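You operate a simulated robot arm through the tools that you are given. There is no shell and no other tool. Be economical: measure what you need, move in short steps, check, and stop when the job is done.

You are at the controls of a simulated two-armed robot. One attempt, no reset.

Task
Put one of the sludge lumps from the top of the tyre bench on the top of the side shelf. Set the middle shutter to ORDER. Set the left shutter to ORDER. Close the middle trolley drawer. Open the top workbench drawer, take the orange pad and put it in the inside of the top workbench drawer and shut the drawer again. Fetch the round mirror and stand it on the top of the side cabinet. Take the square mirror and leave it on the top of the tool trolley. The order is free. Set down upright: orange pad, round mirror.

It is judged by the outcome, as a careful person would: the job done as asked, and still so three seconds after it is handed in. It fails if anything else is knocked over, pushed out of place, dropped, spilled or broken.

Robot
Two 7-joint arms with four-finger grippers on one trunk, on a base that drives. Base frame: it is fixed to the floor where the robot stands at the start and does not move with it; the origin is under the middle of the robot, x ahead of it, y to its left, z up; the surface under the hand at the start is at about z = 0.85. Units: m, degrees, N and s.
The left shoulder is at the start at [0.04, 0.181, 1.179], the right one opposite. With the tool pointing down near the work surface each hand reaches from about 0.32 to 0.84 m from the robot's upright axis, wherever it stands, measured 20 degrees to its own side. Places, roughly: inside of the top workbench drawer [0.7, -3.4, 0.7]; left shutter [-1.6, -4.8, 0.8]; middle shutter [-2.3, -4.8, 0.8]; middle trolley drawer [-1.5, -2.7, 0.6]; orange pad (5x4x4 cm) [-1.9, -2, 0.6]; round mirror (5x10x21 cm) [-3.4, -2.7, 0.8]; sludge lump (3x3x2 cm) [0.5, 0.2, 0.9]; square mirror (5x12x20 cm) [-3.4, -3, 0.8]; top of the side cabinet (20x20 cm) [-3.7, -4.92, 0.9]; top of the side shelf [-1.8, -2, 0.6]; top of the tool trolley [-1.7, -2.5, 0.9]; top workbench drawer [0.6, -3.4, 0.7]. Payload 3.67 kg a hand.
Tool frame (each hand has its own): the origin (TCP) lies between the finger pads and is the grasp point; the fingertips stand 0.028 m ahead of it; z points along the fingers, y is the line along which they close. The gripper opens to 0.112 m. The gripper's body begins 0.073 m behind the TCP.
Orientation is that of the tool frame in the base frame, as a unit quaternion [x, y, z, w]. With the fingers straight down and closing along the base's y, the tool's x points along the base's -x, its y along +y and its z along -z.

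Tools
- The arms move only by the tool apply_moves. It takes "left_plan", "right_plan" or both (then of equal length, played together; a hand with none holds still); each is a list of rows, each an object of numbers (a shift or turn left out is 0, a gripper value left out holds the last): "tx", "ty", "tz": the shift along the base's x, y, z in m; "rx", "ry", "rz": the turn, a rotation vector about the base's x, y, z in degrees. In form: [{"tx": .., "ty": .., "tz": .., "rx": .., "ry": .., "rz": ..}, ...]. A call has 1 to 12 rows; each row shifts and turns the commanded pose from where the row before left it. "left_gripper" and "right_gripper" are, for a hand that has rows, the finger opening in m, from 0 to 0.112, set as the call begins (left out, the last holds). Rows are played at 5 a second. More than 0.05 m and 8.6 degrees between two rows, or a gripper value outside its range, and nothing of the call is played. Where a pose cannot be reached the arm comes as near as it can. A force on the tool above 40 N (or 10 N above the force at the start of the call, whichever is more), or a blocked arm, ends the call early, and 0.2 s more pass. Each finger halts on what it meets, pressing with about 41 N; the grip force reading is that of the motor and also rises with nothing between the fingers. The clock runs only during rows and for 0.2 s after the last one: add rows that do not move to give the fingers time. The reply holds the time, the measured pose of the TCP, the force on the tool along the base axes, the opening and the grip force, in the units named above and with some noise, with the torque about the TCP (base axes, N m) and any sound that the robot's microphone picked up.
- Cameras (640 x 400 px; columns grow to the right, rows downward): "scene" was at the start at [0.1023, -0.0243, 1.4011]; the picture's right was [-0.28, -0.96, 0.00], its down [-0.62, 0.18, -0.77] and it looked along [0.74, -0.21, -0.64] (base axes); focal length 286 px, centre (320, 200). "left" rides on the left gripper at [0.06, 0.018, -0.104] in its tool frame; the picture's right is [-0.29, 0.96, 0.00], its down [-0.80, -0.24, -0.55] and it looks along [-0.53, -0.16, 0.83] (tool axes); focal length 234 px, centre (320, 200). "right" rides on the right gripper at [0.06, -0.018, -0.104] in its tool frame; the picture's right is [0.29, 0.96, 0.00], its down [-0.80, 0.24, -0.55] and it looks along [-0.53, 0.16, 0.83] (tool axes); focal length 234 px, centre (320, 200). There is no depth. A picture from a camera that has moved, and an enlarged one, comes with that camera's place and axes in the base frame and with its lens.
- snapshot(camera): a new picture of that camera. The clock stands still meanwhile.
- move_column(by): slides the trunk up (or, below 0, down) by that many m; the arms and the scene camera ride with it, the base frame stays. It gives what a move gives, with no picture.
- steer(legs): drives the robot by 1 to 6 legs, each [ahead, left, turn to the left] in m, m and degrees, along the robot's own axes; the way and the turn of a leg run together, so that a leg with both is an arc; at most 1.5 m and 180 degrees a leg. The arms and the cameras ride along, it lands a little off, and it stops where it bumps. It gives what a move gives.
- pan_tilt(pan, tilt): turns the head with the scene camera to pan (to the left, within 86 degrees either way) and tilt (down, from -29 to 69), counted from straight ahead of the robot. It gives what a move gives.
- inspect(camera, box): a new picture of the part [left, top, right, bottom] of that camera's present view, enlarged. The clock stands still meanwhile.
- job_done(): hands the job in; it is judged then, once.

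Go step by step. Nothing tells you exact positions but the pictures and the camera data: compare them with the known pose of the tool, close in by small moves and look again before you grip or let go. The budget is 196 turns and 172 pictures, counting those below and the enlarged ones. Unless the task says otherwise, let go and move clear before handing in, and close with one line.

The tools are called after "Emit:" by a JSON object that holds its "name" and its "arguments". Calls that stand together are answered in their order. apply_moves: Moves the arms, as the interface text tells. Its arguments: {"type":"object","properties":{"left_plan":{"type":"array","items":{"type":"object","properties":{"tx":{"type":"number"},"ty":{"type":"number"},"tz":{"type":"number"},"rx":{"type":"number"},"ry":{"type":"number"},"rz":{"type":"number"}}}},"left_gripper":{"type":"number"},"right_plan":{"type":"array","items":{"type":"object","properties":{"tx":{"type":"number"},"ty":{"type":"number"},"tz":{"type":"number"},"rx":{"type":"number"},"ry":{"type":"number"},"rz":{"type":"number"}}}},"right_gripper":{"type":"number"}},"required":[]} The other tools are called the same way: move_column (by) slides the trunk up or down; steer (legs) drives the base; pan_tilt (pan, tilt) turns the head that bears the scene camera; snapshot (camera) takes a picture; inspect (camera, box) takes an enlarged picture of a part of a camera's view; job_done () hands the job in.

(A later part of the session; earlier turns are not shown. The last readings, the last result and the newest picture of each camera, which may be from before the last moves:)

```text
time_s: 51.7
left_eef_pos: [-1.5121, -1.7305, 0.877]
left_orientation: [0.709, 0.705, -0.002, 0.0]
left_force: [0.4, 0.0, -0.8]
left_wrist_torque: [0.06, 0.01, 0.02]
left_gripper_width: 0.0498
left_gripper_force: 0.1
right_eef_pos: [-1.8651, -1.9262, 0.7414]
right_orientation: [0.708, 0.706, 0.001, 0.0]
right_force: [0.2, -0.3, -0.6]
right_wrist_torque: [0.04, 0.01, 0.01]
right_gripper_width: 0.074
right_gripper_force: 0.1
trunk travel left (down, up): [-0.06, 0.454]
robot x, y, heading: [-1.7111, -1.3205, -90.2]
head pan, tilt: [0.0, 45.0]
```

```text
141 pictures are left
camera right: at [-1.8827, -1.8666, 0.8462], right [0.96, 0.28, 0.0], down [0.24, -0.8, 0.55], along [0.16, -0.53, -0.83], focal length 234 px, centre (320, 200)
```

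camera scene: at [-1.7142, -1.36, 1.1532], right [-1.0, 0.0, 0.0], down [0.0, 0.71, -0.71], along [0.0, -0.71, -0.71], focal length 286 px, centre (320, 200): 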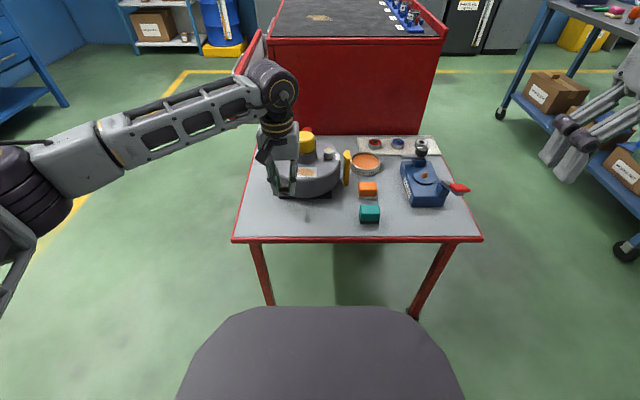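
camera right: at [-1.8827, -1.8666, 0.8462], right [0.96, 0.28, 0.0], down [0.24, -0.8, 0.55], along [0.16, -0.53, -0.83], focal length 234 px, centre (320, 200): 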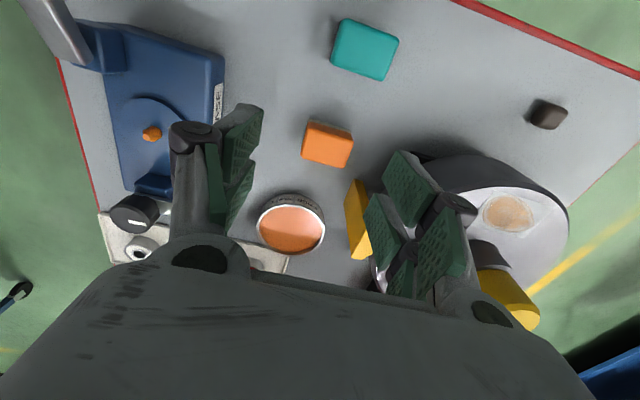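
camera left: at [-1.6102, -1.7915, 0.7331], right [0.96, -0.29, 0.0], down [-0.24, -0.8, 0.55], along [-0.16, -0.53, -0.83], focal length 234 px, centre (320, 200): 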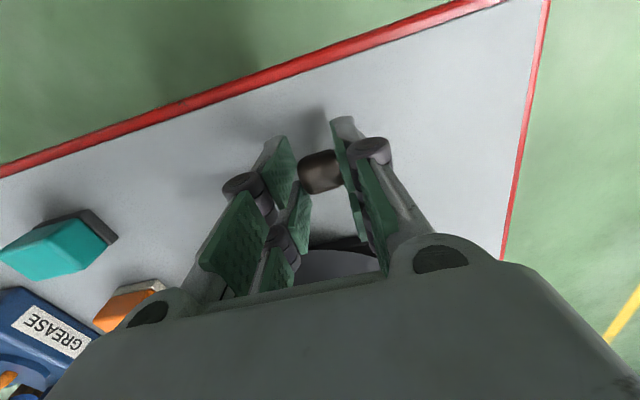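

Emit:
{"name": "apply_moves", "arguments": {"right_plan": [{"tx": 0.013, "ty": -0.017}, {"tz": -0.04}, {"tz": -0.035}, {}]}}

Emit:
{"name": "snapshot", "arguments": {"camera": "right"}}

Emit:
{"name": "inspect", "arguments": {"camera": "scene", "box": [260, 100, 480, 240]}}

```text
time_s: 52.7
left_eef_pos: [-1.5124, -1.7301, 0.879]
left_orientation: [0.709, 0.706, -0.003, 0.001]
left_force: [-0.3, 0.3, 0.7]
left_wrist_torque: [0.03, -0.03, 0.01]
left_gripper_width: 0.0501
left_gripper_force: 0.0
right_eef_pos: [-1.8794, -1.9136, 0.6799]
right_orientation: [0.708, 0.706, 0.001, 0.003]
right_force: [0.1, 0.6, 0.4]
right_wrist_torque: [0.0, -0.02, -0.01]
right_gripper_width: 0.0739
right_gripper_force: 0.1
right hand out of reach, approached as far as the arm can: row 1, 2, 3
trunk travel left (down, up): [-0.06, 0.454]
robot x, y, heading: [-1.7136, -1.3157, -90.4]
head pan, tilt: [0.0, 45.0]
```

```text
140 pictures are left
camera right: at [-1.8978, -1.854, 0.7841], right [0.96, 0.28, 0.0], down [0.24, -0.8, 0.56], along [0.16, -0.53, -0.83], focal length 234 px, centre (320, 200)
```

right: 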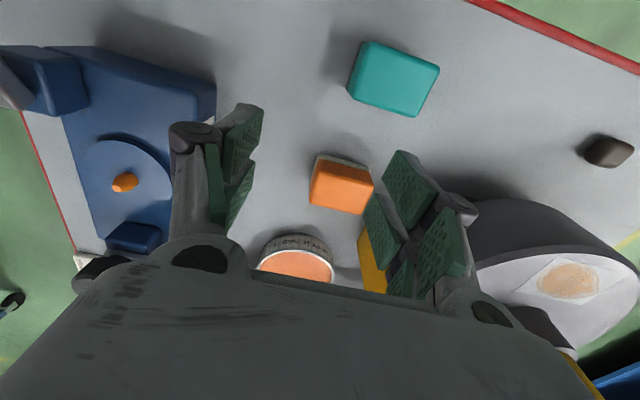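

```text
2.86 times, centred on (370, 170) of scene
camera zoom: at [-1.714, -1.4195, 1.1531], right [-1.0, 0.0, 0.0], down [0.0, 0.71, -0.71], along [0.0, -0.71, -0.71], focal length 818 px, centre (177, 286)
```

zoom: 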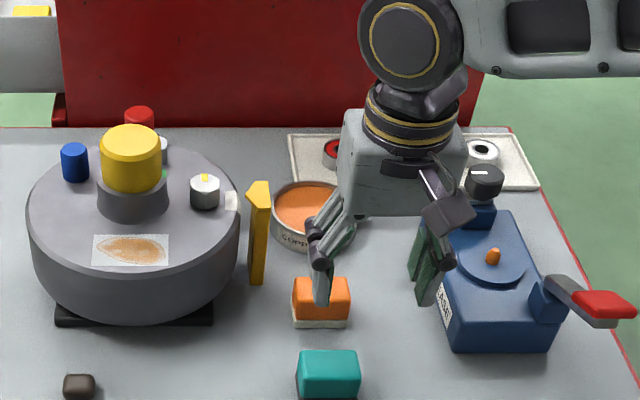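

The right arm is at a joint limit here. I'll raise it and strafe the base so the pad is better placed to the right.

Emit:
{"name": "apply_moves", "arguments": {"right_plan": [{"tz": 0.049}, {"tz": 0.049}, {"tz": 0.049}, {"ty": 0.04, "tx": -0.02}, {"ty": 0.04, "tx": -0.02}, {"tx": -0.04}, {}]}}

Emit:
{"name": "steer", "arguments": {"legs": [[0.0, 0.13, 0]]}}

Emit:
{"name": "snapshot", "arguments": {"camera": "scene"}}

```text
time_s: 54.3
left_eef_pos: [-1.5119, -1.7278, 0.8777]
left_orientation: [0.709, 0.705, -0.004, 0.001]
left_force: [0.1, 0.5, 0.1]
left_wrist_torque: [0.03, 0.02, -0.01]
left_gripper_width: 0.0499
left_gripper_force: 0.1
right_eef_pos: [-1.957, -1.8334, 0.8249]
right_orientation: [0.708, 0.706, 0.0, 0.001]
right_force: [-0.9, -1.0, 0.2]
right_wrist_torque: [0.04, 0.02, 0.01]
right_gripper_width: 0.074
right_gripper_force: 0.0
trunk travel left (down, up): [-0.06, 0.454]
robot x, y, heading: [-1.7171, -1.3189, -90.1]
head pan, tilt: [0.0, 45.0]
```

```text
time_s: 55.6
left_eef_pos: [-1.378, -1.729, 0.8779]
left_orientation: [0.708, 0.706, -0.003, 0.001]
left_force: [0.9, -1.0, -0.2]
left_wrist_torque: [0.0, 0.05, 0.04]
left_gripper_width: 0.0502
left_gripper_force: 0.0
right_eef_pos: [-1.826, -1.833, 0.8266]
right_orientation: [0.709, 0.706, -0.001, 0.0]
right_force: [0.6, -0.4, 0.1]
right_wrist_torque: [-0.01, 0.03, -0.01]
right_gripper_width: 0.0738
right_gripper_force: 0.0
trunk travel left (down, up): [-0.06, 0.454]
robot x, y, heading: [-1.5819, -1.3159, -90.1]
head pan, tilt: [0.0, 45.0]
```

```text
138 pictures are left
camera scene: at [-1.5804, -1.4201, 1.1531], right [-1.0, 0.0, 0.0], down [0.0, 0.71, -0.71], along [0.0, -0.71, -0.71], focal length 286 px, centre (320, 200)
```

scene: 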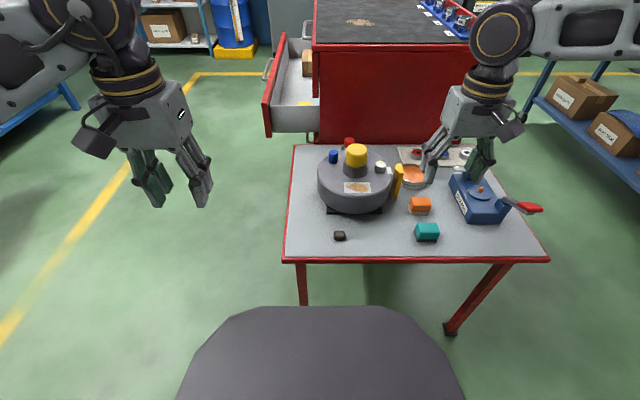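

Emit:
{"name": "apply_moves", "arguments": {"right_plan": [{"tx": -0.012, "ty": -0.04}, {"tx": -0.013, "ty": -0.04}, {"ty": -0.03}, {"tz": -0.049}, {"tz": -0.049}, {"tz": -0.04}, {}]}}

Emit:
{"name": "snapshot", "arguments": {"camera": "right"}}

Emit:
{"name": "inspect", "arguments": {"camera": "scene", "box": [280, 100, 540, 260]}}

```text
time_s: 57.2
left_eef_pos: [-1.3809, -1.7282, 0.8783]
left_orientation: [0.708, 0.706, -0.004, 0.001]
left_force: [0.0, -0.4, 0.3]
left_wrist_torque: [-0.03, 0.02, 0.02]
left_gripper_width: 0.05
left_gripper_force: 0.1
right_eef_pos: [-1.8511, -1.9453, 0.6882]
right_orientation: [0.709, 0.706, 0.0, 0.003]
right_force: [-0.1, 0.7, -0.3]
right_wrist_torque: [-0.01, 0.0, 0.0]
right_gripper_width: 0.0738
right_gripper_force: 0.1
trunk travel left (down, up): [-0.06, 0.454]
robot x, y, heading: [-1.5801, -1.3171, -90.1]
head pan, tilt: [0.0, 45.0]
```

```text
137 pictures are left
camera right: at [-1.8692, -1.8858, 0.7933], right [0.96, 0.28, 0.0], down [0.24, -0.8, 0.56], along [0.16, -0.53, -0.83], focal length 234 px, centre (320, 200)
```

right: 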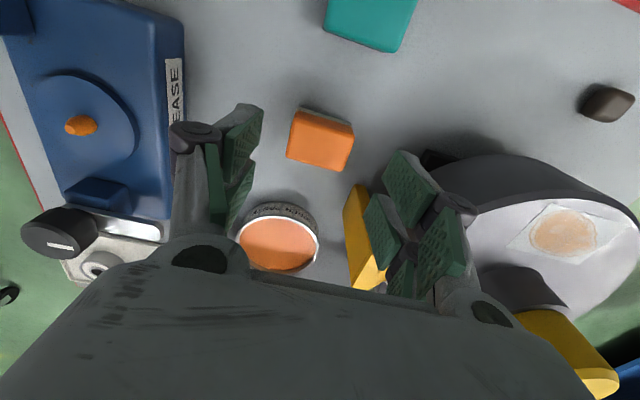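

```text
2.46 times, centred on (410, 180) of scene
camera zoom: at [-1.5818, -1.4198, 1.1532], right [-1.0, 0.0, 0.0], down [0.0, 0.71, -0.71], along [0.0, -0.71, -0.71], focal length 705 px, centre (98, 249)
```

zoom: 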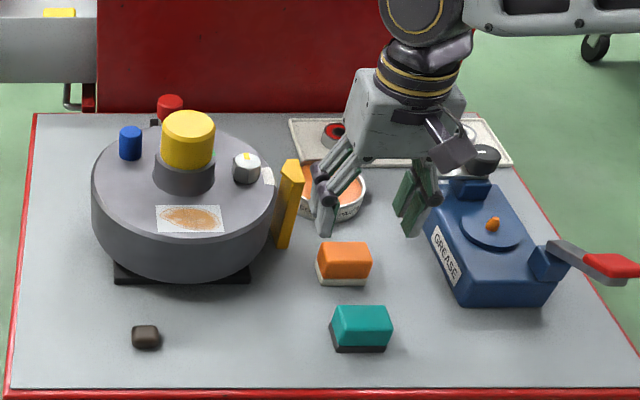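

Aligned. Descending and gripping the pad.

Emit:
{"name": "apply_moves", "arguments": {"right_plan": [{"tz": -0.035}, {"tz": -0.02}, {"tz": -0.014}, {}]}}

Emit:
{"name": "snapshot", "arguments": {"camera": "right"}}

Emit:
{"name": "apply_moves", "arguments": {"right_plan": [{}, {}, {}, {}], "right_gripper": 0.03}}

Emit:
{"name": "inspect", "arguments": {"camera": "scene", "box": [280, 100, 540, 260]}}

```text
time_s: 58.2
left_eef_pos: [-1.3798, -1.7301, 0.8785]
left_orientation: [0.708, 0.706, -0.004, 0.001]
left_force: [0.3, 0.4, 0.4]
left_wrist_torque: [0.01, -0.03, 0.02]
left_gripper_width: 0.0498
left_gripper_force: 0.0
right_eef_pos: [-1.8511, -1.945, 0.6186]
right_orientation: [0.708, 0.706, 0.0, 0.001]
right_force: [-0.3, 0.2, 0.4]
right_wrist_torque: [-0.02, -0.02, 0.0]
right_gripper_width: 0.0741
right_gripper_force: 0.0
trunk travel left (down, up): [-0.06, 0.454]
robot x, y, heading: [-1.5819, -1.3192, -90.3]
head pan, tilt: [0.0, 45.0]
```

```text
135 pictures are left
camera right: at [-1.8682, -1.8851, 0.7241], right [0.96, 0.28, 0.0], down [0.24, -0.8, 0.56], along [0.16, -0.53, -0.83], focal length 234 px, centre (320, 200)
```

right: 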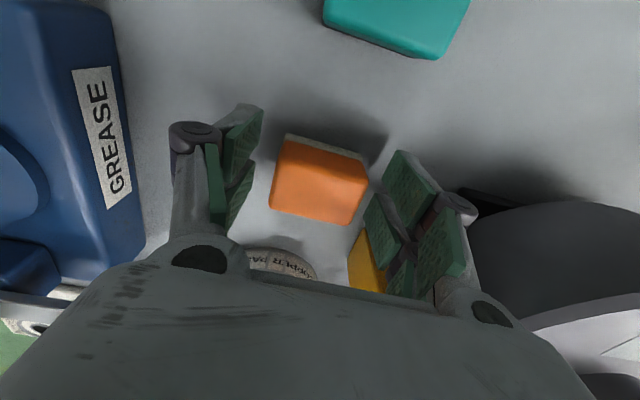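

```text
time_s: 59.2
left_eef_pos: [-1.3793, -1.73, 0.8789]
left_orientation: [0.708, 0.706, -0.003, 0.0]
left_force: [-0.5, -0.1, -0.6]
left_wrist_torque: [0.0, 0.01, 0.01]
left_gripper_width: 0.0502
left_gripper_force: 0.1
right_eef_pos: [-1.8511, -1.9443, 0.6186]
right_orientation: [0.709, 0.706, 0.0, 0.001]
right_force: [0.3, -0.7, 0.6]
right_wrist_torque: [-0.04, -0.01, 0.0]
right_gripper_width: 0.049
right_gripper_force: 40.9
trunk travel left (down, up): [-0.06, 0.454]
robot x, y, heading: [-1.5831, -1.3164, -90.2]
head pan, tilt: [0.0, 45.0]
```

```text
2.46 times, centred on (410, 180) of scene
camera zoom: at [-1.582, -1.4201, 1.1531], right [-1.0, 0.0, 0.0], down [0.0, 0.71, -0.71], along [0.0, -0.71, -0.71], focal length 705 px, centre (98, 249)
```

zoom: 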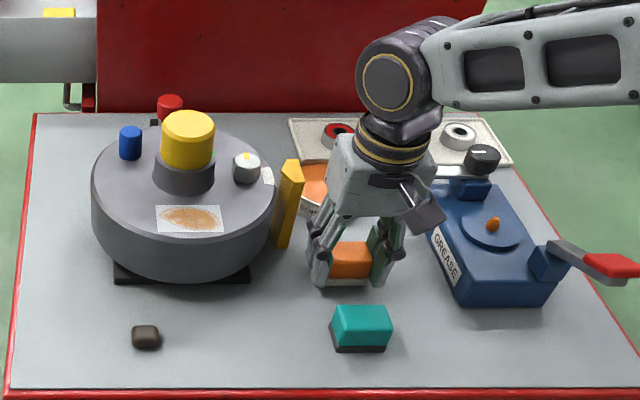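

Pad gripped (49 mm). Lifting it, then backing off.

Emit:
{"name": "apply_moves", "arguments": {"right_plan": [{"tz": 0.04}, {"tz": 0.049}, {"tz": 0.049}, {"tz": 0.049}, {}]}}

Emit:
{"name": "steer", "arguments": {"legs": [[-0.35, 0.0, 0]]}}

Emit:
{"name": "snapshot", "arguments": {"camera": "scene"}}

```text
time_s: 60.4
left_eef_pos: [-1.3802, -1.7295, 0.8781]
left_orientation: [0.709, 0.706, -0.003, 0.001]
left_force: [0.3, -0.1, -0.3]
left_wrist_torque: [-0.01, -0.02, -0.03]
left_gripper_width: 0.0502
left_gripper_force: 0.0
right_eef_pos: [-1.851, -1.9423, 0.8081]
right_orientation: [0.708, 0.706, 0.001, 0.001]
right_force: [-0.6, -0.1, -0.4]
right_wrist_torque: [0.03, 0.0, 0.02]
right_gripper_width: 0.049
right_gripper_force: 41.1
trunk travel left (down, up): [-0.06, 0.454]
robot x, y, heading: [-1.582, -1.3186, -90.0]
head pan, tilt: [0.0, 45.0]
```

```text
time_s: 62.8
left_eef_pos: [-1.3802, -1.3777, 0.8799]
left_orientation: [0.71, 0.704, -0.004, 0.001]
left_force: [0.3, 0.9, 0.0]
left_wrist_torque: [-0.03, 0.0, 0.01]
left_gripper_width: 0.0498
left_gripper_force: 0.0
right_eef_pos: [-1.8517, -1.5879, 0.8094]
right_orientation: [0.71, 0.704, 0.0, 0.001]
right_force: [-0.5, 0.8, -1.0]
right_wrist_torque: [0.01, -0.02, -0.01]
right_gripper_width: 0.0494
right_gripper_force: 41.2
trunk travel left (down, up): [-0.06, 0.454]
robot x, y, heading: [-1.581, -0.9628, -90.4]
head pan, tilt: [0.0, 45.0]
```

```text
133 pictures are left
camera scene: at [-1.5804, -1.0677, 1.1532], right [-1.0, 0.01, 0.0], down [0.01, 0.71, -0.71], along [-0.01, -0.71, -0.71], focal length 286 px, centre (320, 200)
```

scene: 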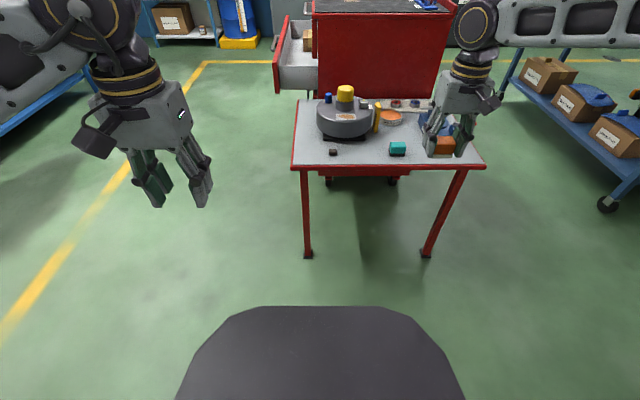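

Next the trolley drawer: retract the pad hand, raise the trunk, and drive round to the trolley's open-drawer (+x) side.

Emit:
{"name": "apply_moves", "arguments": {"right_plan": [{"ty": 0.049}, {"ty": 0.049}, {"ty": 0.049}, {"ty": 0.049}, {}]}}

Emit:
{"name": "move_column", "arguments": {"by": 0.2}}

Emit:
{"name": "steer", "arguments": {"legs": [[0, 1.1, 0], [0.9, 0, 0], [0.65, 0, 0], [0, 0, -90]]}}

Emit:
{"name": "snapshot", "arguments": {"camera": "scene"}}

```text
time_s: 64.0
left_eef_pos: [-1.3795, -1.3789, 0.8779]
left_orientation: [0.709, 0.705, -0.004, 0.0]
left_force: [0.4, 0.3, -1.2]
left_wrist_torque: [0.03, -0.01, 0.0]
left_gripper_width: 0.0501
left_gripper_force: 0.0
right_eef_pos: [-1.852, -1.3937, 0.8091]
right_orientation: [0.711, 0.704, 0.0, 0.001]
right_force: [0.5, 1.2, -0.1]
right_wrist_torque: [0.04, 0.0, 0.0]
right_gripper_width: 0.0491
right_gripper_force: 41.0
trunk travel left (down, up): [-0.06, 0.454]
robot x, y, heading: [-1.581, -0.962, -90.5]
head pan, tilt: [0.0, 45.0]
```

```text
time_s: 66.1
left_eef_pos: [-1.3802, -1.3787, 1.0783]
left_orientation: [0.71, 0.704, -0.003, 0.0]
left_force: [0.1, -0.7, 0.2]
left_wrist_torque: [0.02, -0.02, -0.02]
left_gripper_width: 0.0501
left_gripper_force: 0.0
right_eef_pos: [-1.8539, -1.3943, 1.0094]
right_orientation: [0.71, 0.704, -0.001, 0.002]
right_force: [-0.8, -0.6, -0.3]
right_wrist_torque: [0.03, -0.05, -0.03]
right_gripper_width: 0.049
right_gripper_force: 41.4
trunk travel left (down, up): [-0.26, 0.254]
robot x, y, heading: [-1.5807, -0.9666, -90.6]
head pan, tilt: [0.0, 45.0]
```

```text
time_s: 84.0
left_eef_pos: [-0.9356, -2.7266, 1.0799]
left_orientation: [1.0, -0.02, -0.003, -0.001]
left_force: [-0.4, 0.7, 0.1]
left_wrist_torque: [0.0, 0.01, -0.02]
left_gripper_width: 0.0499
left_gripper_force: 0.1
right_eef_pos: [-0.9367, -2.2536, 1.0102]
right_orientation: [1.0, -0.021, 0.0, 0.001]
right_force: [0.4, -0.2, -0.8]
right_wrist_torque: [0.01, 0.0, 0.01]
right_gripper_width: 0.0491
right_gripper_force: 41.4
trunk travel left (down, up): [-0.26, 0.254]
robot x, y, heading: [-0.5147, -2.5417, 177.9]
head pan, tilt: [0.0, 45.0]
```

```text
132 pictures are left
camera scene: at [-0.6186, -2.5364, 1.3543], right [0.04, 1.0, 0.0], down [0.71, -0.03, -0.71], along [-0.71, 0.03, -0.71], focal length 286 px, centre (320, 200)
```

scene: 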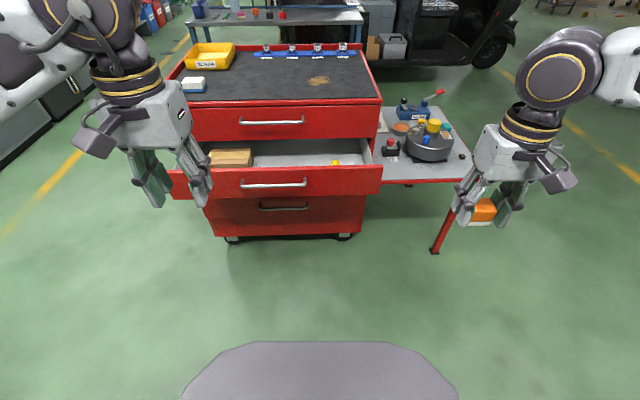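

The middle drawer is open (handle at about x -1.46, y -2.68, z 0.6). I'll turn the left hand to point its fingers forward, closed, for pushing.

Emit:
{"name": "apply_moves", "arguments": {"left_plan": [{"tx": -0.03, "ry": 8.2}, {"tx": -0.03, "ry": 8.2}, {"tx": -0.03, "ry": 8.2}, {"tx": -0.03, "ry": 8.2}, {"tx": -0.03, "ry": 8.2}, {"tx": -0.03, "ry": 8.2}, {"tx": -0.03, "ry": 8.2}, {"tx": -0.03, "ry": 8.2}, {"tx": -0.03, "ry": 8.2}, {"tx": -0.03, "ry": 8.2}, {"tx": -0.02, "ry": 8.0}, {}], "left_gripper": 0.0}}

Emit:
{"name": "snapshot", "arguments": {"camera": "scene"}}

```text
time_s: 86.6
left_eef_pos: [-1.2063, -2.7283, 1.0785]
left_orientation: [0.798, -0.017, -0.603, 0.011]
left_force: [-1.2, -1.1, 0.2]
left_wrist_torque: [0.02, -0.04, 0.02]
left_gripper_width: 0.0
left_gripper_force: 35.9
left hand out of reach, approached as far as the arm can: row 10, 11
right_eef_pos: [-0.935, -2.2548, 1.0096]
right_orientation: [1.0, -0.021, 0.0, 0.0]
right_force: [-0.8, -0.6, 0.3]
right_wrist_torque: [0.01, -0.01, 0.01]
right_gripper_width: 0.0492
right_gripper_force: 41.5
trunk travel left (down, up): [-0.26, 0.254]
robot x, y, heading: [-0.5143, -2.5432, 177.4]
head pan, tilt: [0.0, 45.0]
```

```text
131 pictures are left
camera scene: at [-0.6184, -2.5363, 1.3543], right [0.04, 1.0, 0.0], down [0.71, -0.03, -0.71], along [-0.71, 0.03, -0.71], focal length 286 px, centre (320, 200)
```

scene: 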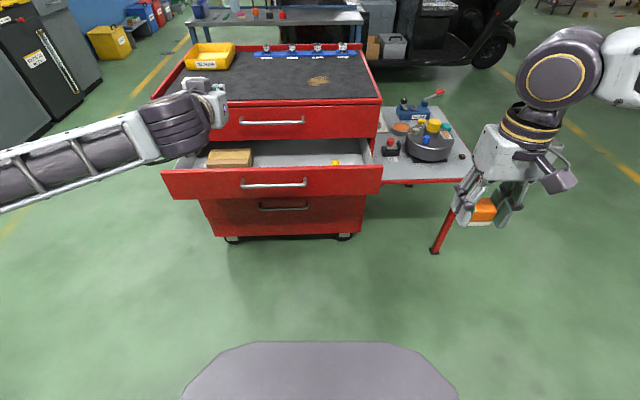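

The fingers point about 16° below horizontal, which is good enough. Lowering to the drawer front's height.

Emit:
{"name": "move_column", "arguments": {"by": -0.25}}

Emit:
{"name": "apply_moves", "arguments": {"left_plan": [{"tz": -0.045}, {"tz": -0.045}, {"tz": -0.045}, {"ry": 4}, {"ry": 4}, {}]}}

Emit:
{"name": "snapshot", "arguments": {"camera": "scene"}}

Emit:
{"name": "snapshot", "arguments": {"camera": "left"}}

```text
time_s: 89.2
left_eef_pos: [-1.2065, -2.727, 0.8286]
left_orientation: [0.798, -0.017, -0.603, 0.011]
left_force: [0.3, -0.5, 0.0]
left_wrist_torque: [0.0, -0.01, -0.01]
left_gripper_width: 0.0005
left_gripper_force: 35.9
right_eef_pos: [-0.9359, -2.253, 0.7608]
right_orientation: [1.0, -0.021, -0.001, 0.001]
right_force: [-1.1, 0.1, -0.5]
right_wrist_torque: [0.01, -0.01, 0.05]
right_gripper_width: 0.049
right_gripper_force: 40.9
trunk travel left (down, up): [-0.01, 0.504]
robot x, y, heading: [-0.516, -2.541, 177.8]
head pan, tilt: [0.0, 45.0]
```

```text
time_s: 90.6
left_eef_pos: [-1.2066, -2.7255, 0.784]
left_orientation: [0.799, -0.018, -0.601, 0.01]
left_force: [-0.8, -0.5, 0.0]
left_wrist_torque: [-0.02, -0.02, 0.01]
left_gripper_width: 0.0
left_gripper_force: 35.6
left hand out of reach, approached as far as the arm can: row 1, 2, 3, 4, 5
right_eef_pos: [-0.9364, -2.253, 0.7607]
right_orientation: [1.0, -0.02, -0.001, 0.002]
right_force: [-0.2, -0.1, -0.7]
right_wrist_torque: [-0.02, 0.0, -0.01]
right_gripper_width: 0.0494
right_gripper_force: 41.4
trunk travel left (down, up): [-0.01, 0.504]
robot x, y, heading: [-0.5144, -2.5428, 178.1]
head pan, tilt: [0.0, 45.0]
```

```text
130 pictures are left
camera scene: at [-0.6184, -2.5368, 1.1044], right [0.04, 1.0, 0.0], down [0.71, -0.03, -0.71], along [-0.71, 0.03, -0.71], focal length 286 px, centre (320, 200)
```

scene: 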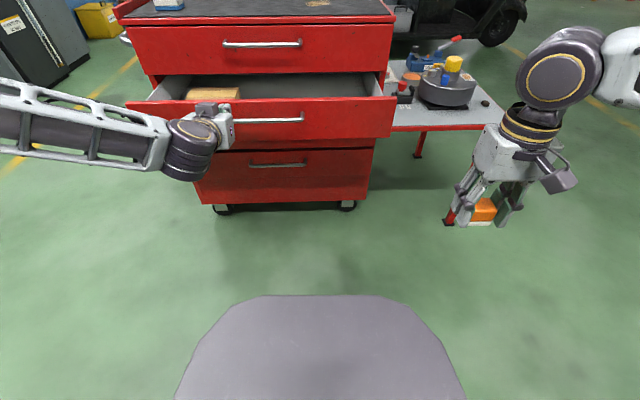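

```text
129 pictures are left
camera left: at [-1.0891, -2.7441, 0.755], right [-0.1, -0.95, 0.31], down [0.32, 0.27, 0.91], along [-0.94, 0.19, 0.27], focal length 234 px, centre (320, 200)
```

left: 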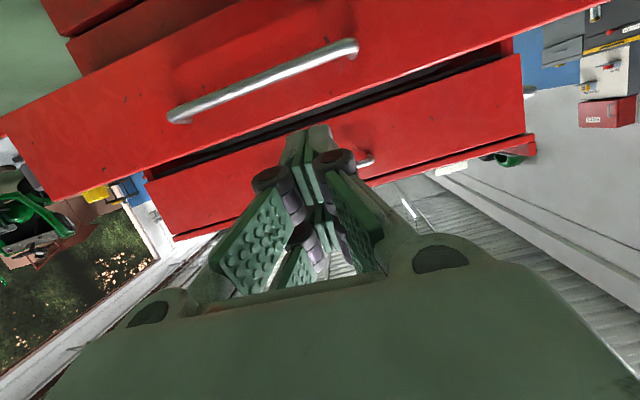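

The hand can't go lower at this tilt. I'll use a 45° pitch instead and lower it to push on the upper part of the drawer front (z ≈ 0.57–0.72).

Emit:
{"name": "apply_moves", "arguments": {"left_plan": [{"ry": -8}, {"ry": -8}, {"ry": -8}, {"ry": -5, "tz": -0.03}, {"tz": -0.03}, {"tz": -0.03}, {}]}}

Emit:
{"name": "snapshot", "arguments": {"camera": "scene"}}

```text
time_s: 92.2
left_eef_pos: [-1.2093, -2.723, 0.6951]
left_orientation: [0.924, -0.02, -0.382, 0.005]
left_force: [-0.5, -0.7, -0.3]
left_wrist_torque: [-0.01, 0.03, 0.01]
left_gripper_width: 0.0
left_gripper_force: 35.5
right_eef_pos: [-0.9359, -2.254, 0.7609]
right_orientation: [1.0, -0.021, -0.001, 0.001]
right_force: [-0.5, -0.8, 1.1]
right_wrist_torque: [0.03, 0.01, -0.01]
right_gripper_width: 0.049
right_gripper_force: 40.8
trunk travel left (down, up): [-0.01, 0.504]
robot x, y, heading: [-0.5179, -2.537, 177.7]
head pan, tilt: [0.0, 45.0]
```

```text
128 pictures are left
camera scene: at [-0.6183, -2.5363, 1.1044], right [0.04, 1.0, 0.0], down [0.71, -0.03, -0.71], along [-0.71, 0.03, -0.71], focal length 286 px, centre (320, 200)
```

scene: 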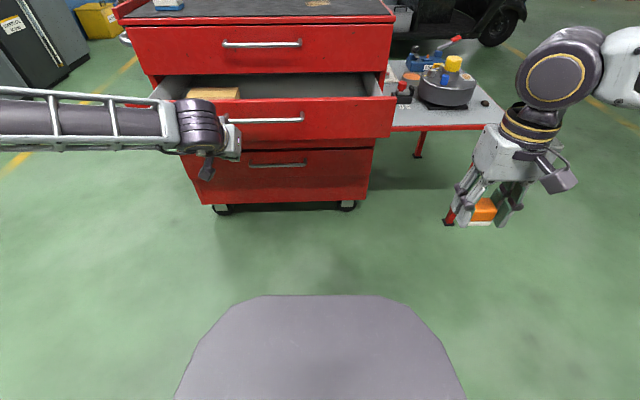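

Raising to above the handle, centring, retracting a little, then driving up to the drawer.

Emit:
{"name": "apply_moves", "arguments": {"left_plan": [{"tx": 0.04, "ty": 0.015, "tz": 0.02}, {"tx": 0.04, "ty": 0.02}, {"tx": 0.04}, {}]}}

Emit:
{"name": "steer", "arguments": {"legs": [[0.26, 0, 0]]}}

Emit:
{"name": "snapshot", "arguments": {"camera": "scene"}}

Emit:
{"name": "snapshot", "arguments": {"camera": "left"}}

```text
time_s: 93.2
left_eef_pos: [-1.0906, -2.6872, 0.716]
left_orientation: [0.924, -0.019, -0.382, 0.005]
left_force: [0.0, -0.4, -0.2]
left_wrist_torque: [-0.02, 0.03, -0.02]
left_gripper_width: 0.0001
left_gripper_force: 35.7
right_eef_pos: [-0.9371, -2.2526, 0.7614]
right_orientation: [1.0, -0.021, -0.001, 0.001]
right_force: [-0.6, 0.3, -1.1]
right_wrist_torque: [0.02, 0.0, -0.01]
right_gripper_width: 0.0493
right_gripper_force: 40.9
trunk travel left (down, up): [-0.01, 0.504]
robot x, y, heading: [-0.5175, -2.541, 177.4]
head pan, tilt: [0.0, 45.0]
```

```text
time_s: 95.1
left_eef_pos: [-1.3536, -2.6745, 0.7149]
left_orientation: [0.924, -0.02, -0.381, 0.005]
left_force: [-0.5, -0.9, -0.1]
left_wrist_torque: [-0.03, 0.01, 0.01]
left_gripper_width: 0.0001
left_gripper_force: 36.1
right_eef_pos: [-1.1998, -2.2434, 0.76]
right_orientation: [1.0, -0.021, -0.001, 0.0]
right_force: [0.6, 0.2, -0.8]
right_wrist_torque: [0.04, -0.02, 0.02]
right_gripper_width: 0.0489
right_gripper_force: 41.3
trunk travel left (down, up): [-0.01, 0.504]
robot x, y, heading: [-0.7801, -2.5307, 177.6]
head pan, tilt: [0.0, 45.0]
```

```text
127 pictures are left
camera scene: at [-0.8826, -2.5253, 1.1042], right [0.04, 1.0, 0.0], down [0.71, -0.03, -0.71], along [-0.71, 0.03, -0.71], focal length 286 px, centre (320, 200)
```

scene: 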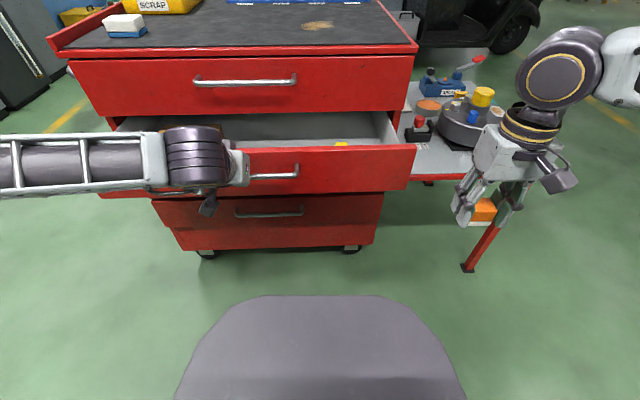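

```text
126 pictures are left
camera left: at [-1.2375, -2.6943, 0.7467], right [-0.24, -0.94, 0.23], down [-0.17, 0.27, 0.95], along [-0.96, 0.19, -0.22], focal length 234 px, centre (320, 200)
```

left: 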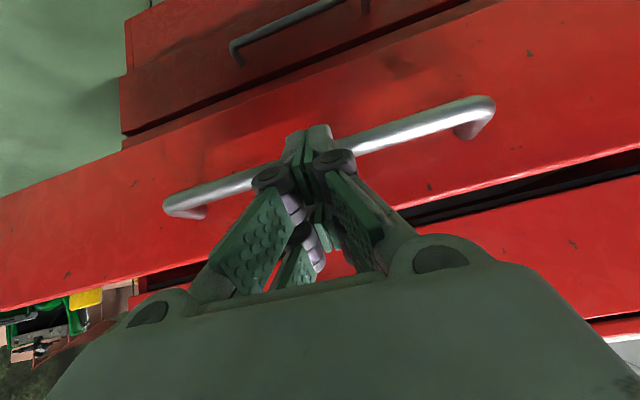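

The tip is just above the handle; raising 1 cm and pushing forward in steps.

Emit:
{"name": "apply_moves", "arguments": {"left_plan": [{"tz": 0.012}, {"tx": -0.03}, {"tx": -0.03}, {"tx": -0.03}, {"tx": -0.03}, {"tx": -0.03}, {"tx": -0.02}, {}]}}

Emit:
{"name": "snapshot", "arguments": {"camera": "scene"}}

```text
time_s: 96.9
left_eef_pos: [-1.5227, -2.673, 0.7308]
left_orientation: [0.923, -0.02, -0.383, 0.005]
left_force: [-0.8, 3.4, 17.5]
left_wrist_torque: [0.1, 0.62, -0.03]
left_gripper_width: 0.0064
left_gripper_force: 35.6
right_eef_pos: [-1.1974, -2.2426, 0.761]
right_orientation: [1.0, -0.021, -0.002, 0.001]
right_force: [0.6, 0.2, -1.0]
right_wrist_torque: [-0.02, -0.01, 0.0]
right_gripper_width: 0.049
right_gripper_force: 41.5
trunk travel left (down, up): [-0.01, 0.504]
robot x, y, heading: [-0.7794, -2.5279, 177.8]
head pan, tilt: [0.0, 45.0]
```

```text
125 pictures are left
camera scene: at [-0.88, -2.5247, 1.1046], right [0.04, 1.0, 0.0], down [0.71, -0.03, -0.71], along [-0.71, 0.03, -0.71], focal length 286 px, centre (320, 200)
```

scene: 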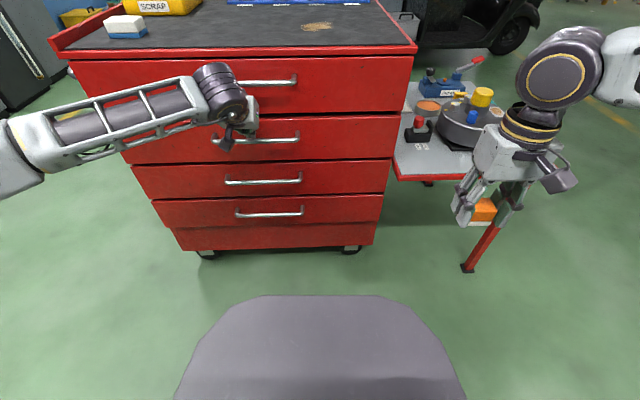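

The drawer looks shut. Backing the hand off to check.

Emit:
{"name": "apply_moves", "arguments": {"left_plan": [{"tx": 0.03, "tz": 0.005}, {"tx": 0.045}, {"tx": 0.045}, {}]}}

Emit:
{"name": "inspect", "arguments": {"camera": "scene", "box": [40, 30, 440, 270]}}

Emit:
{"name": "snapshot", "arguments": {"camera": "left"}}

```text
time_s: 97.9
left_eef_pos: [-1.4004, -2.6757, 0.7339]
left_orientation: [0.924, -0.02, -0.381, 0.005]
left_force: [-0.8, -0.5, 0.2]
left_wrist_torque: [-0.03, -0.01, 0.03]
left_gripper_width: 0.0002
left_gripper_force: 35.5
right_eef_pos: [-1.1998, -2.2429, 0.7602]
right_orientation: [1.0, -0.021, -0.001, 0.001]
right_force: [0.5, -0.3, -0.3]
right_wrist_torque: [0.02, 0.0, -0.02]
right_gripper_width: 0.0491
right_gripper_force: 41.0
trunk travel left (down, up): [-0.01, 0.504]
robot x, y, heading: [-0.7784, -2.5264, 177.6]
head pan, tilt: [0.0, 45.0]
```

```text
1.60 times, centred on (240, 150) of scene
camera zoom: at [-0.8818, -2.5254, 1.1043], right [0.04, 1.0, 0.0], down [0.71, -0.03, -0.71], along [-0.71, 0.03, -0.71], focal length 458 px, centre (448, 280)
```

zoom: 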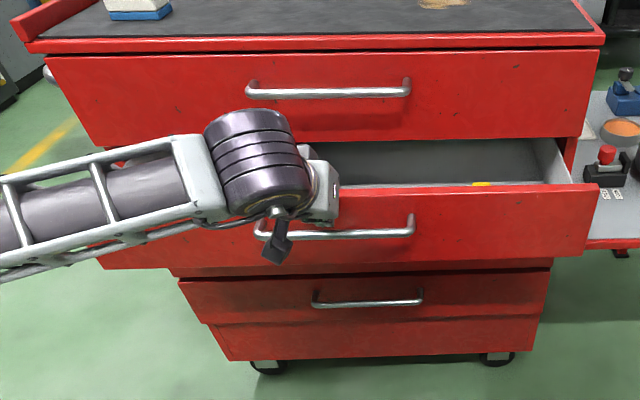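

```text
123 pictures are left
camera left: at [-1.2849, -2.6938, 0.7649], right [-0.23, -0.95, 0.23], down [-0.17, 0.27, 0.95], along [-0.96, 0.18, -0.22], focal length 234 px, centre (320, 200)
```

left: 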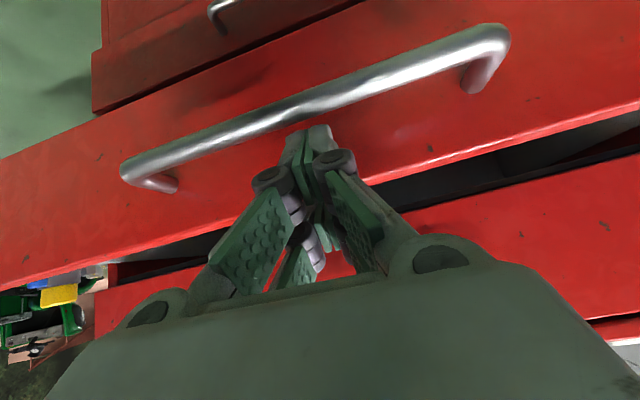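

The drawer was dragged back out by the finger rubbing on the handle. I'll push again, a bit higher and firmly, then withdraw along the finger axis.

Emit:
{"name": "apply_moves", "arguments": {"left_plan": [{"tz": 0.003, "tx": -0.03}, {"tx": -0.03}, {"tx": -0.03}, {"tx": -0.03}, {"tx": -0.008}, {"tx": -0.008}, {"tx": -0.008}, {"tx": -0.008}]}}

Emit:
{"name": "inspect", "arguments": {"camera": "scene", "box": [40, 30, 440, 270]}}

Emit:
{"name": "snapshot", "arguments": {"camera": "left"}}

```text
time_s: 99.3
left_eef_pos: [-1.5327, -2.6762, 0.7353]
left_orientation: [0.926, -0.021, -0.378, 0.005]
left_force: [20.7, -4.1, 8.3]
left_wrist_torque: [0.03, 0.14, 0.14]
left_gripper_width: 0.0058
left_gripper_force: 36.0
right_eef_pos: [-1.1973, -2.243, 0.7614]
right_orientation: [1.0, -0.02, -0.001, 0.0]
right_force: [0.0, 0.1, -0.3]
right_wrist_torque: [-0.02, -0.01, -0.01]
right_gripper_width: 0.0489
right_gripper_force: 41.0
trunk travel left (down, up): [-0.01, 0.504]
robot x, y, heading: [-0.7801, -2.5319, 177.8]
head pan, tilt: [0.0, 45.0]
stopped in row 7 (left hand): the force on the tool passed its limit at 50 N (the readings are from after the stop); the commanded pose is now the measured one
```

```text
1.60 times, centred on (240, 150) of scene
camera zoom: at [-0.8784, -2.5258, 1.1047], right [0.04, 1.0, 0.0], down [0.71, -0.03, -0.71], along [-0.71, 0.03, -0.71], focal length 458 px, centre (448, 280)
```

zoom: 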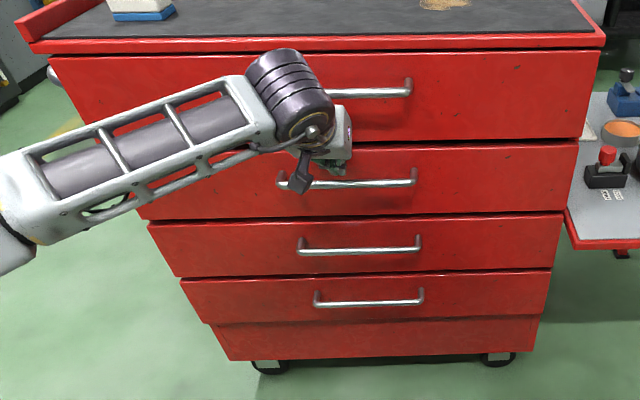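

```text
121 pictures are left
camera left: at [-1.416, -2.6943, 0.7674], right [-0.24, -0.94, 0.23], down [-0.17, 0.27, 0.95], along [-0.96, 0.19, -0.23], focal length 234 px, centre (320, 200)
```

left: 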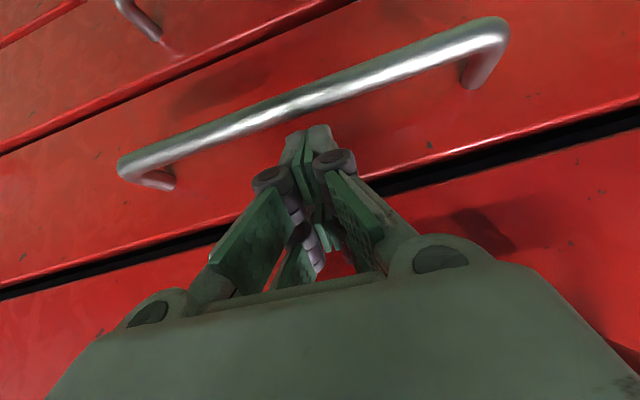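

The drawer is now hard against its stop. Withdrawing along the finger axis.

Emit:
{"name": "apply_moves", "arguments": {"left_plan": [{"tx": 0.012, "tz": 0.014}, {"tx": 0.03, "tz": 0.03}, {"tx": 0.03, "tz": 0.03}, {"tx": 0.045}, {"tx": 0.045}, {}]}}

Emit:
{"name": "inspect", "arguments": {"camera": "scene", "box": [40, 30, 440, 270]}}

```text
time_s: 100.8
left_eef_pos: [-1.3742, -2.6761, 0.8065]
left_orientation: [0.926, -0.021, -0.377, 0.005]
left_force: [0.5, 0.3, 0.0]
left_wrist_torque: [-0.01, 0.01, 0.0]
left_gripper_width: 0.0
left_gripper_force: 35.7
right_eef_pos: [-1.1987, -2.2422, 0.7607]
right_orientation: [1.0, -0.021, -0.001, 0.001]
right_force: [0.0, 1.1, 0.2]
right_wrist_torque: [-0.01, 0.01, -0.04]
right_gripper_width: 0.049
right_gripper_force: 41.3
trunk travel left (down, up): [-0.01, 0.504]
robot x, y, heading: [-0.7826, -2.53, 177.7]
head pan, tilt: [0.0, 45.0]
```

```text
1.60 times, centred on (240, 150) of scene
camera zoom: at [-0.8813, -2.5255, 1.1043], right [0.04, 1.0, 0.0], down [0.71, -0.03, -0.71], along [-0.71, 0.03, -0.71], focal length 458 px, centre (448, 280)
```

zoom: 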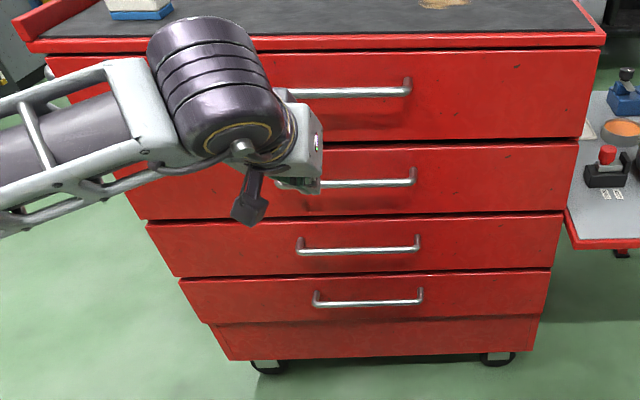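

The drawer stays shut. Next is the workbench drawer: fold the left hand back down, back off and turn to face +x.

Emit:
{"name": "apply_moves", "arguments": {"left_plan": [{"tx": 0.02, "tz": 0.03, "ry": -7.4}, {"tx": 0.02, "tz": 0.03, "ry": -7.4}, {"tx": 0.02, "tz": 0.03, "ry": -7.4}, {"tx": 0.02, "tz": 0.03, "ry": -7.4}, {"tx": 0.02, "tz": 0.03, "ry": -7.4}, {"tx": 0.02, "ry": -7.4}, {"tx": 0.03}, {}], "left_gripper": 0.06}}

Emit:
{"name": "steer", "arguments": {"legs": [[-0.22, 0, 0], [0, 0, 180]]}}

Emit:
{"name": "move_column", "arguments": {"by": 0.25}}

Emit:
{"name": "pan_tilt", "arguments": {"pan": -25, "tilt": 30}}

Emit:
{"name": "snapshot", "arguments": {"camera": "scene"}}

```text
time_s: 102.5
left_eef_pos: [-1.2239, -2.6758, 0.9569]
left_orientation: [1.0, -0.021, 0.001, -0.003]
left_force: [-0.3, -0.3, 0.0]
left_wrist_torque: [-0.02, -0.02, -0.04]
left_gripper_width: 0.0599
left_gripper_force: 0.1
right_eef_pos: [-1.1993, -2.2425, 0.7606]
right_orientation: [1.0, -0.021, -0.001, 0.001]
right_force: [0.8, -0.9, 0.3]
right_wrist_torque: [0.05, -0.03, -0.02]
right_gripper_width: 0.049
right_gripper_force: 41.1
trunk travel left (down, up): [-0.01, 0.504]
robot x, y, heading: [-0.7796, -2.5324, 177.6]
head pan, tilt: [0.0, 45.0]
```

```text
time_s: 112.2
left_eef_pos: [-0.1109, -2.4216, 0.9572]
left_orientation: [0.054, 0.999, -0.003, -0.001]
left_force: [-0.1, -0.3, -1.4]
left_wrist_torque: [0.02, -0.04, 0.01]
left_gripper_width: 0.0599
left_gripper_force: 0.3
right_eef_pos: [-0.1635, -2.8519, 0.7606]
right_orientation: [0.053, 0.999, 0.001, 0.001]
right_force: [0.1, -0.1, 0.1]
right_wrist_torque: [-0.01, 0.05, -0.03]
right_gripper_width: 0.0491
right_gripper_force: 40.6
trunk travel left (down, up): [-0.01, 0.504]
robot x, y, heading: [-0.5625, -2.5401, -5.9]
head pan, tilt: [0.0, 45.0]
```

```text
time_s: 114.8
left_eef_pos: [-0.1104, -2.4215, 1.2065]
left_orientation: [0.054, 0.999, -0.003, -0.001]
left_force: [0.1, -0.7, 0.3]
left_wrist_torque: [0.01, -0.03, -0.02]
left_gripper_width: 0.0599
left_gripper_force: 0.1
right_eef_pos: [-0.1622, -2.8508, 1.011]
right_orientation: [0.053, 0.999, 0.001, 0.001]
right_force: [-0.5, -0.3, -0.5]
right_wrist_torque: [0.0, 0.02, 0.01]
right_gripper_width: 0.049
right_gripper_force: 41.0
trunk travel left (down, up): [-0.26, 0.254]
robot x, y, heading: [-0.5613, -2.5361, -5.9]
head pan, tilt: [0.0, 45.0]
```

```text
time_s: 115.7
left_eef_pos: [-0.1101, -2.4228, 1.2052]
left_orientation: [0.054, 0.999, -0.003, -0.001]
left_force: [0.7, -0.6, -0.1]
left_wrist_torque: [0.02, -0.02, 0.02]
left_gripper_width: 0.0602
left_gripper_force: 0.1
right_eef_pos: [-0.1634, -2.8526, 1.0105]
right_orientation: [0.053, 0.999, 0.001, 0.001]
right_force: [-0.5, -0.3, -1.2]
right_wrist_torque: [-0.02, 0.02, 0.03]
right_gripper_width: 0.0488
right_gripper_force: 40.9
trunk travel left (down, up): [-0.26, 0.254]
robot x, y, heading: [-0.5647, -2.5408, -6.2]
head pan, tilt: [-25.0, 30.0]
```

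```text
119 pictures are left
camera scene: at [-0.4649, -2.5876, 1.3768], right [-0.52, -0.86, 0.0], down [-0.43, 0.26, -0.87], along [0.74, -0.45, -0.5], focal length 286 px, centre (320, 200)
```

scene: 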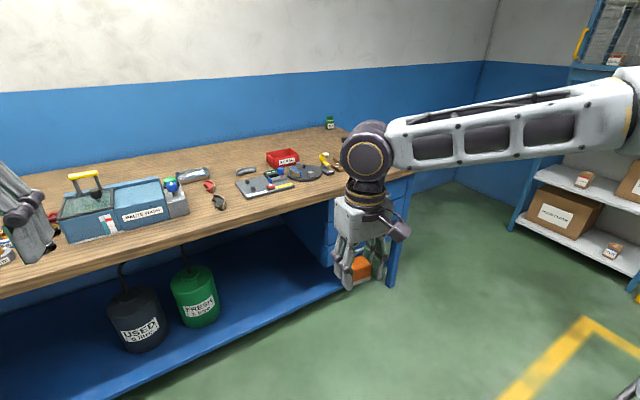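

The drawer unit is at the right end of the bench. Strafing to face it.

Emit:
{"name": "steer", "arguments": {"legs": [[0, 0, 6], [0, -0.85, 0]]}}

Emit:
{"name": "pan_tilt", "arguments": {"pan": 0, "tilt": 40}}

Emit:
{"name": "snapshot", "arguments": {"camera": "scene"}}

```text
time_s: 120.9
left_eef_pos: [-0.1269, -3.2184, 1.2075]
left_orientation: [0.004, 1.0, -0.003, -0.001]
left_force: [-0.3, -0.7, 0.7]
left_wrist_torque: [-0.02, -0.01, 0.0]
left_gripper_width: 0.0598
left_gripper_force: 0.1
right_eef_pos: [-0.1374, -3.6519, 1.0106]
right_orientation: [0.002, 1.0, 0.0, 0.001]
right_force: [0.4, 1.0, -0.4]
right_wrist_torque: [-0.02, 0.04, -0.01]
right_gripper_width: 0.049
right_gripper_force: 40.5
trunk travel left (down, up): [-0.26, 0.254]
robot x, y, heading: [-0.5677, -3.3843, 0.1]
head pan, tilt: [-25.0, 30.0]
```

```text
time_s: 121.8
left_eef_pos: [-0.1274, -3.2185, 1.2073]
left_orientation: [0.003, 1.0, -0.002, -0.001]
left_force: [0.1, -0.5, -1.1]
left_wrist_torque: [0.0, 0.0, 0.03]
left_gripper_width: 0.0598
left_gripper_force: 0.0
right_eef_pos: [-0.1377, -3.6511, 1.0108]
right_orientation: [0.002, 1.0, 0.0, 0.001]
right_force: [-0.5, 0.3, -1.1]
right_wrist_torque: [0.0, 0.0, -0.02]
right_gripper_width: 0.049
right_gripper_force: 40.8
trunk travel left (down, up): [-0.26, 0.254]
robot x, y, heading: [-0.5703, -3.3859, -0.2]
head pan, tilt: [0.0, 40.0]
```

```text
118 pictures are left
camera scene: at [-0.4602, -3.3822, 1.3615], right [-0.01, -1.0, 0.0], down [-0.64, 0.0, -0.77], along [0.77, 0.0, -0.64], focal length 286 px, centre (320, 200)
```

scene: 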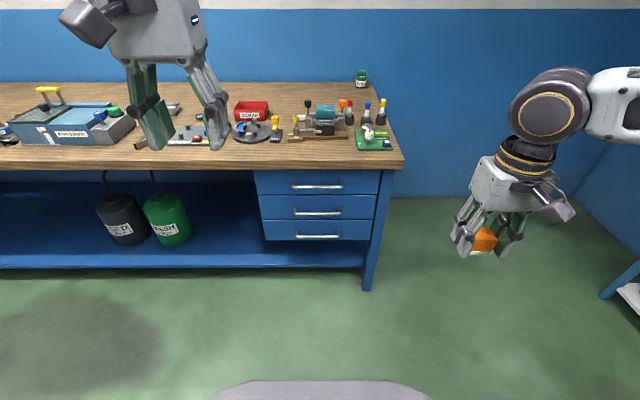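

The top drawer's handle sits under the bench overhang. I'll lower the trunk and measure the handle with two views.

Emit:
{"name": "inspect", "arguments": {"camera": "scene", "box": [220, 140, 420, 260]}}

Emit:
{"name": "move_column", "arguments": {"by": -0.25}}

Emit:
{"name": "inspect", "arguments": {"camera": "scene", "box": [220, 80, 420, 200]}}

```text
3.20 times, centred on (320, 200) of scene
camera zoom: at [-0.4602, -3.3822, 1.3615], right [-0.01, -1.0, 0.0], down [-0.64, 0.0, -0.77], along [0.77, 0.0, -0.64], focal length 917 px, centre (320, 200)
```

zoom: 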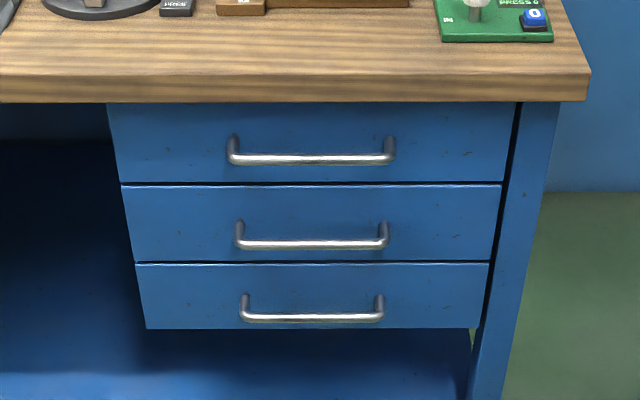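

```text
time_s: 124.3
left_eef_pos: [-0.1273, -3.2192, 0.9553]
left_orientation: [0.003, 1.0, -0.003, -0.001]
left_force: [-0.2, 0.0, -0.5]
left_wrist_torque: [-0.02, 0.0, 0.0]
left_gripper_width: 0.0598
left_gripper_force: 0.0
right_eef_pos: [-0.1356, -3.6518, 0.7611]
right_orientation: [0.002, 1.0, 0.001, 0.001]
right_force: [-0.4, 0.7, 0.1]
right_wrist_torque: [0.02, -0.01, -0.02]
right_gripper_width: 0.0491
right_gripper_force: 40.6
trunk travel left (down, up): [-0.01, 0.504]
robot x, y, heading: [-0.5641, -3.3837, -0.3]
head pan, tilt: [0.0, 40.0]
```

```text
3.20 times, centred on (320, 140) of scene
camera zoom: at [-0.4604, -3.3823, 1.1117], right [0.0, -1.0, 0.0], down [-0.64, 0.0, -0.77], along [0.77, 0.0, -0.64], focal length 917 px, centre (320, 392)
```

zoom: 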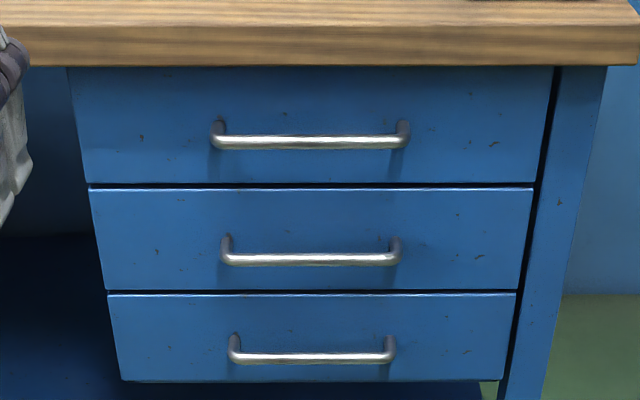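

Handle bar is at x 0.364, z 0.736, with the face at 0.40 and the bench edge at 0.375. I'll hook the bar from above with the closed left fingers pitched 45°. Repositioning the base first.

Emit:
{"name": "steer", "arguments": {"legs": [[0, -0.12, 0], [0.27, 0, 0]]}}

Emit:
{"name": "apply_moves", "arguments": {"left_plan": [{"ry": -7.5}, {"ry": -7.5}, {"ry": -7.5}, {"ry": -7.5}, {"ry": -7.5}, {"ry": -7.5}, {}], "left_gripper": 0.0}}

Emit:
{"name": "snapshot", "arguments": {"camera": "left"}}

Emit:
{"name": "snapshot", "arguments": {"camera": "scene"}}

```text
time_s: 127.2
left_eef_pos: [0.1428, -3.3438, 0.9551]
left_orientation: [0.006, 1.0, -0.002, -0.002]
left_force: [0.5, -0.5, 0.0]
left_wrist_torque: [-0.03, 0.04, -0.02]
left_gripper_width: 0.0597
left_gripper_force: 0.1
right_eef_pos: [0.1315, -3.7767, 0.7586]
right_orientation: [0.007, 1.0, 0.002, 0.001]
right_force: [0.8, -0.6, -0.4]
right_wrist_torque: [-0.02, 0.07, 0.02]
right_gripper_width: 0.049
right_gripper_force: 40.4
trunk travel left (down, up): [-0.01, 0.504]
robot x, y, heading: [-0.3, -3.5026, -0.6]
head pan, tilt: [0.0, 40.0]
```

```text
time_s: 128.8
left_eef_pos: [0.1421, -3.3442, 0.9573]
left_orientation: [0.007, 0.924, 0.0, 0.382]
left_force: [0.6, -0.1, -0.2]
left_wrist_torque: [-0.02, -0.02, -0.03]
left_gripper_width: 0.0
left_gripper_force: 35.8
right_eef_pos: [0.1302, -3.7768, 0.7605]
right_orientation: [0.006, 1.0, 0.0, 0.001]
right_force: [0.7, 0.2, -0.2]
right_wrist_torque: [0.0, -0.01, 0.02]
right_gripper_width: 0.0492
right_gripper_force: 40.9
trunk travel left (down, up): [-0.01, 0.504]
robot x, y, heading: [-0.2947, -3.5016, -0.6]
head pan, tilt: [0.0, 40.0]
```

```text
115 pictures are left
camera left: at [0.0283, -3.3232, 0.9879], right [0.22, 0.95, 0.21], down [0.17, -0.25, 0.95], along [0.96, -0.17, -0.21], focal length 234 px, centre (320, 200)
```

left: 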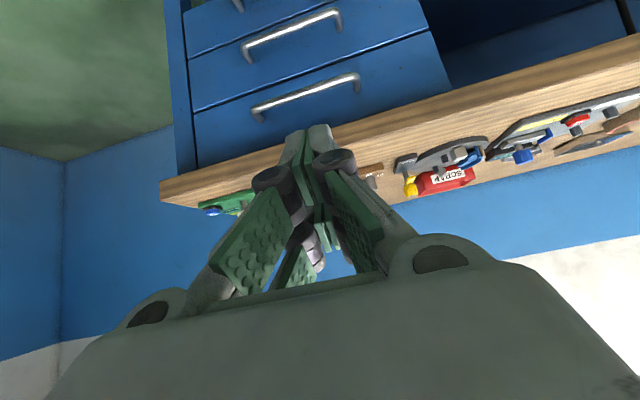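

```text
114 pictures are left
camera scene: at [-0.1917, -3.5051, 1.1116], right [-0.01, -1.0, 0.0], down [-0.64, 0.01, -0.77], along [0.77, -0.01, -0.64], focal length 286 px, centre (320, 200)
```

scene: 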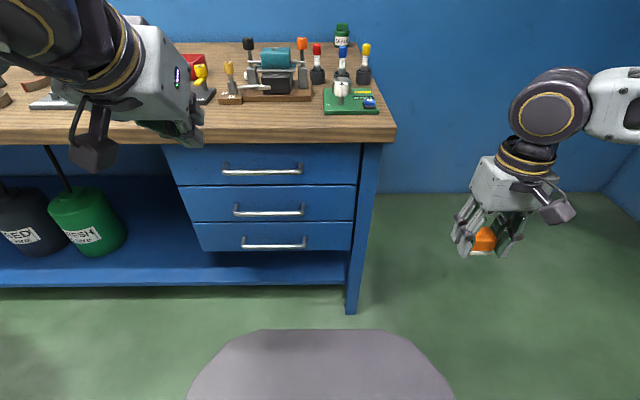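

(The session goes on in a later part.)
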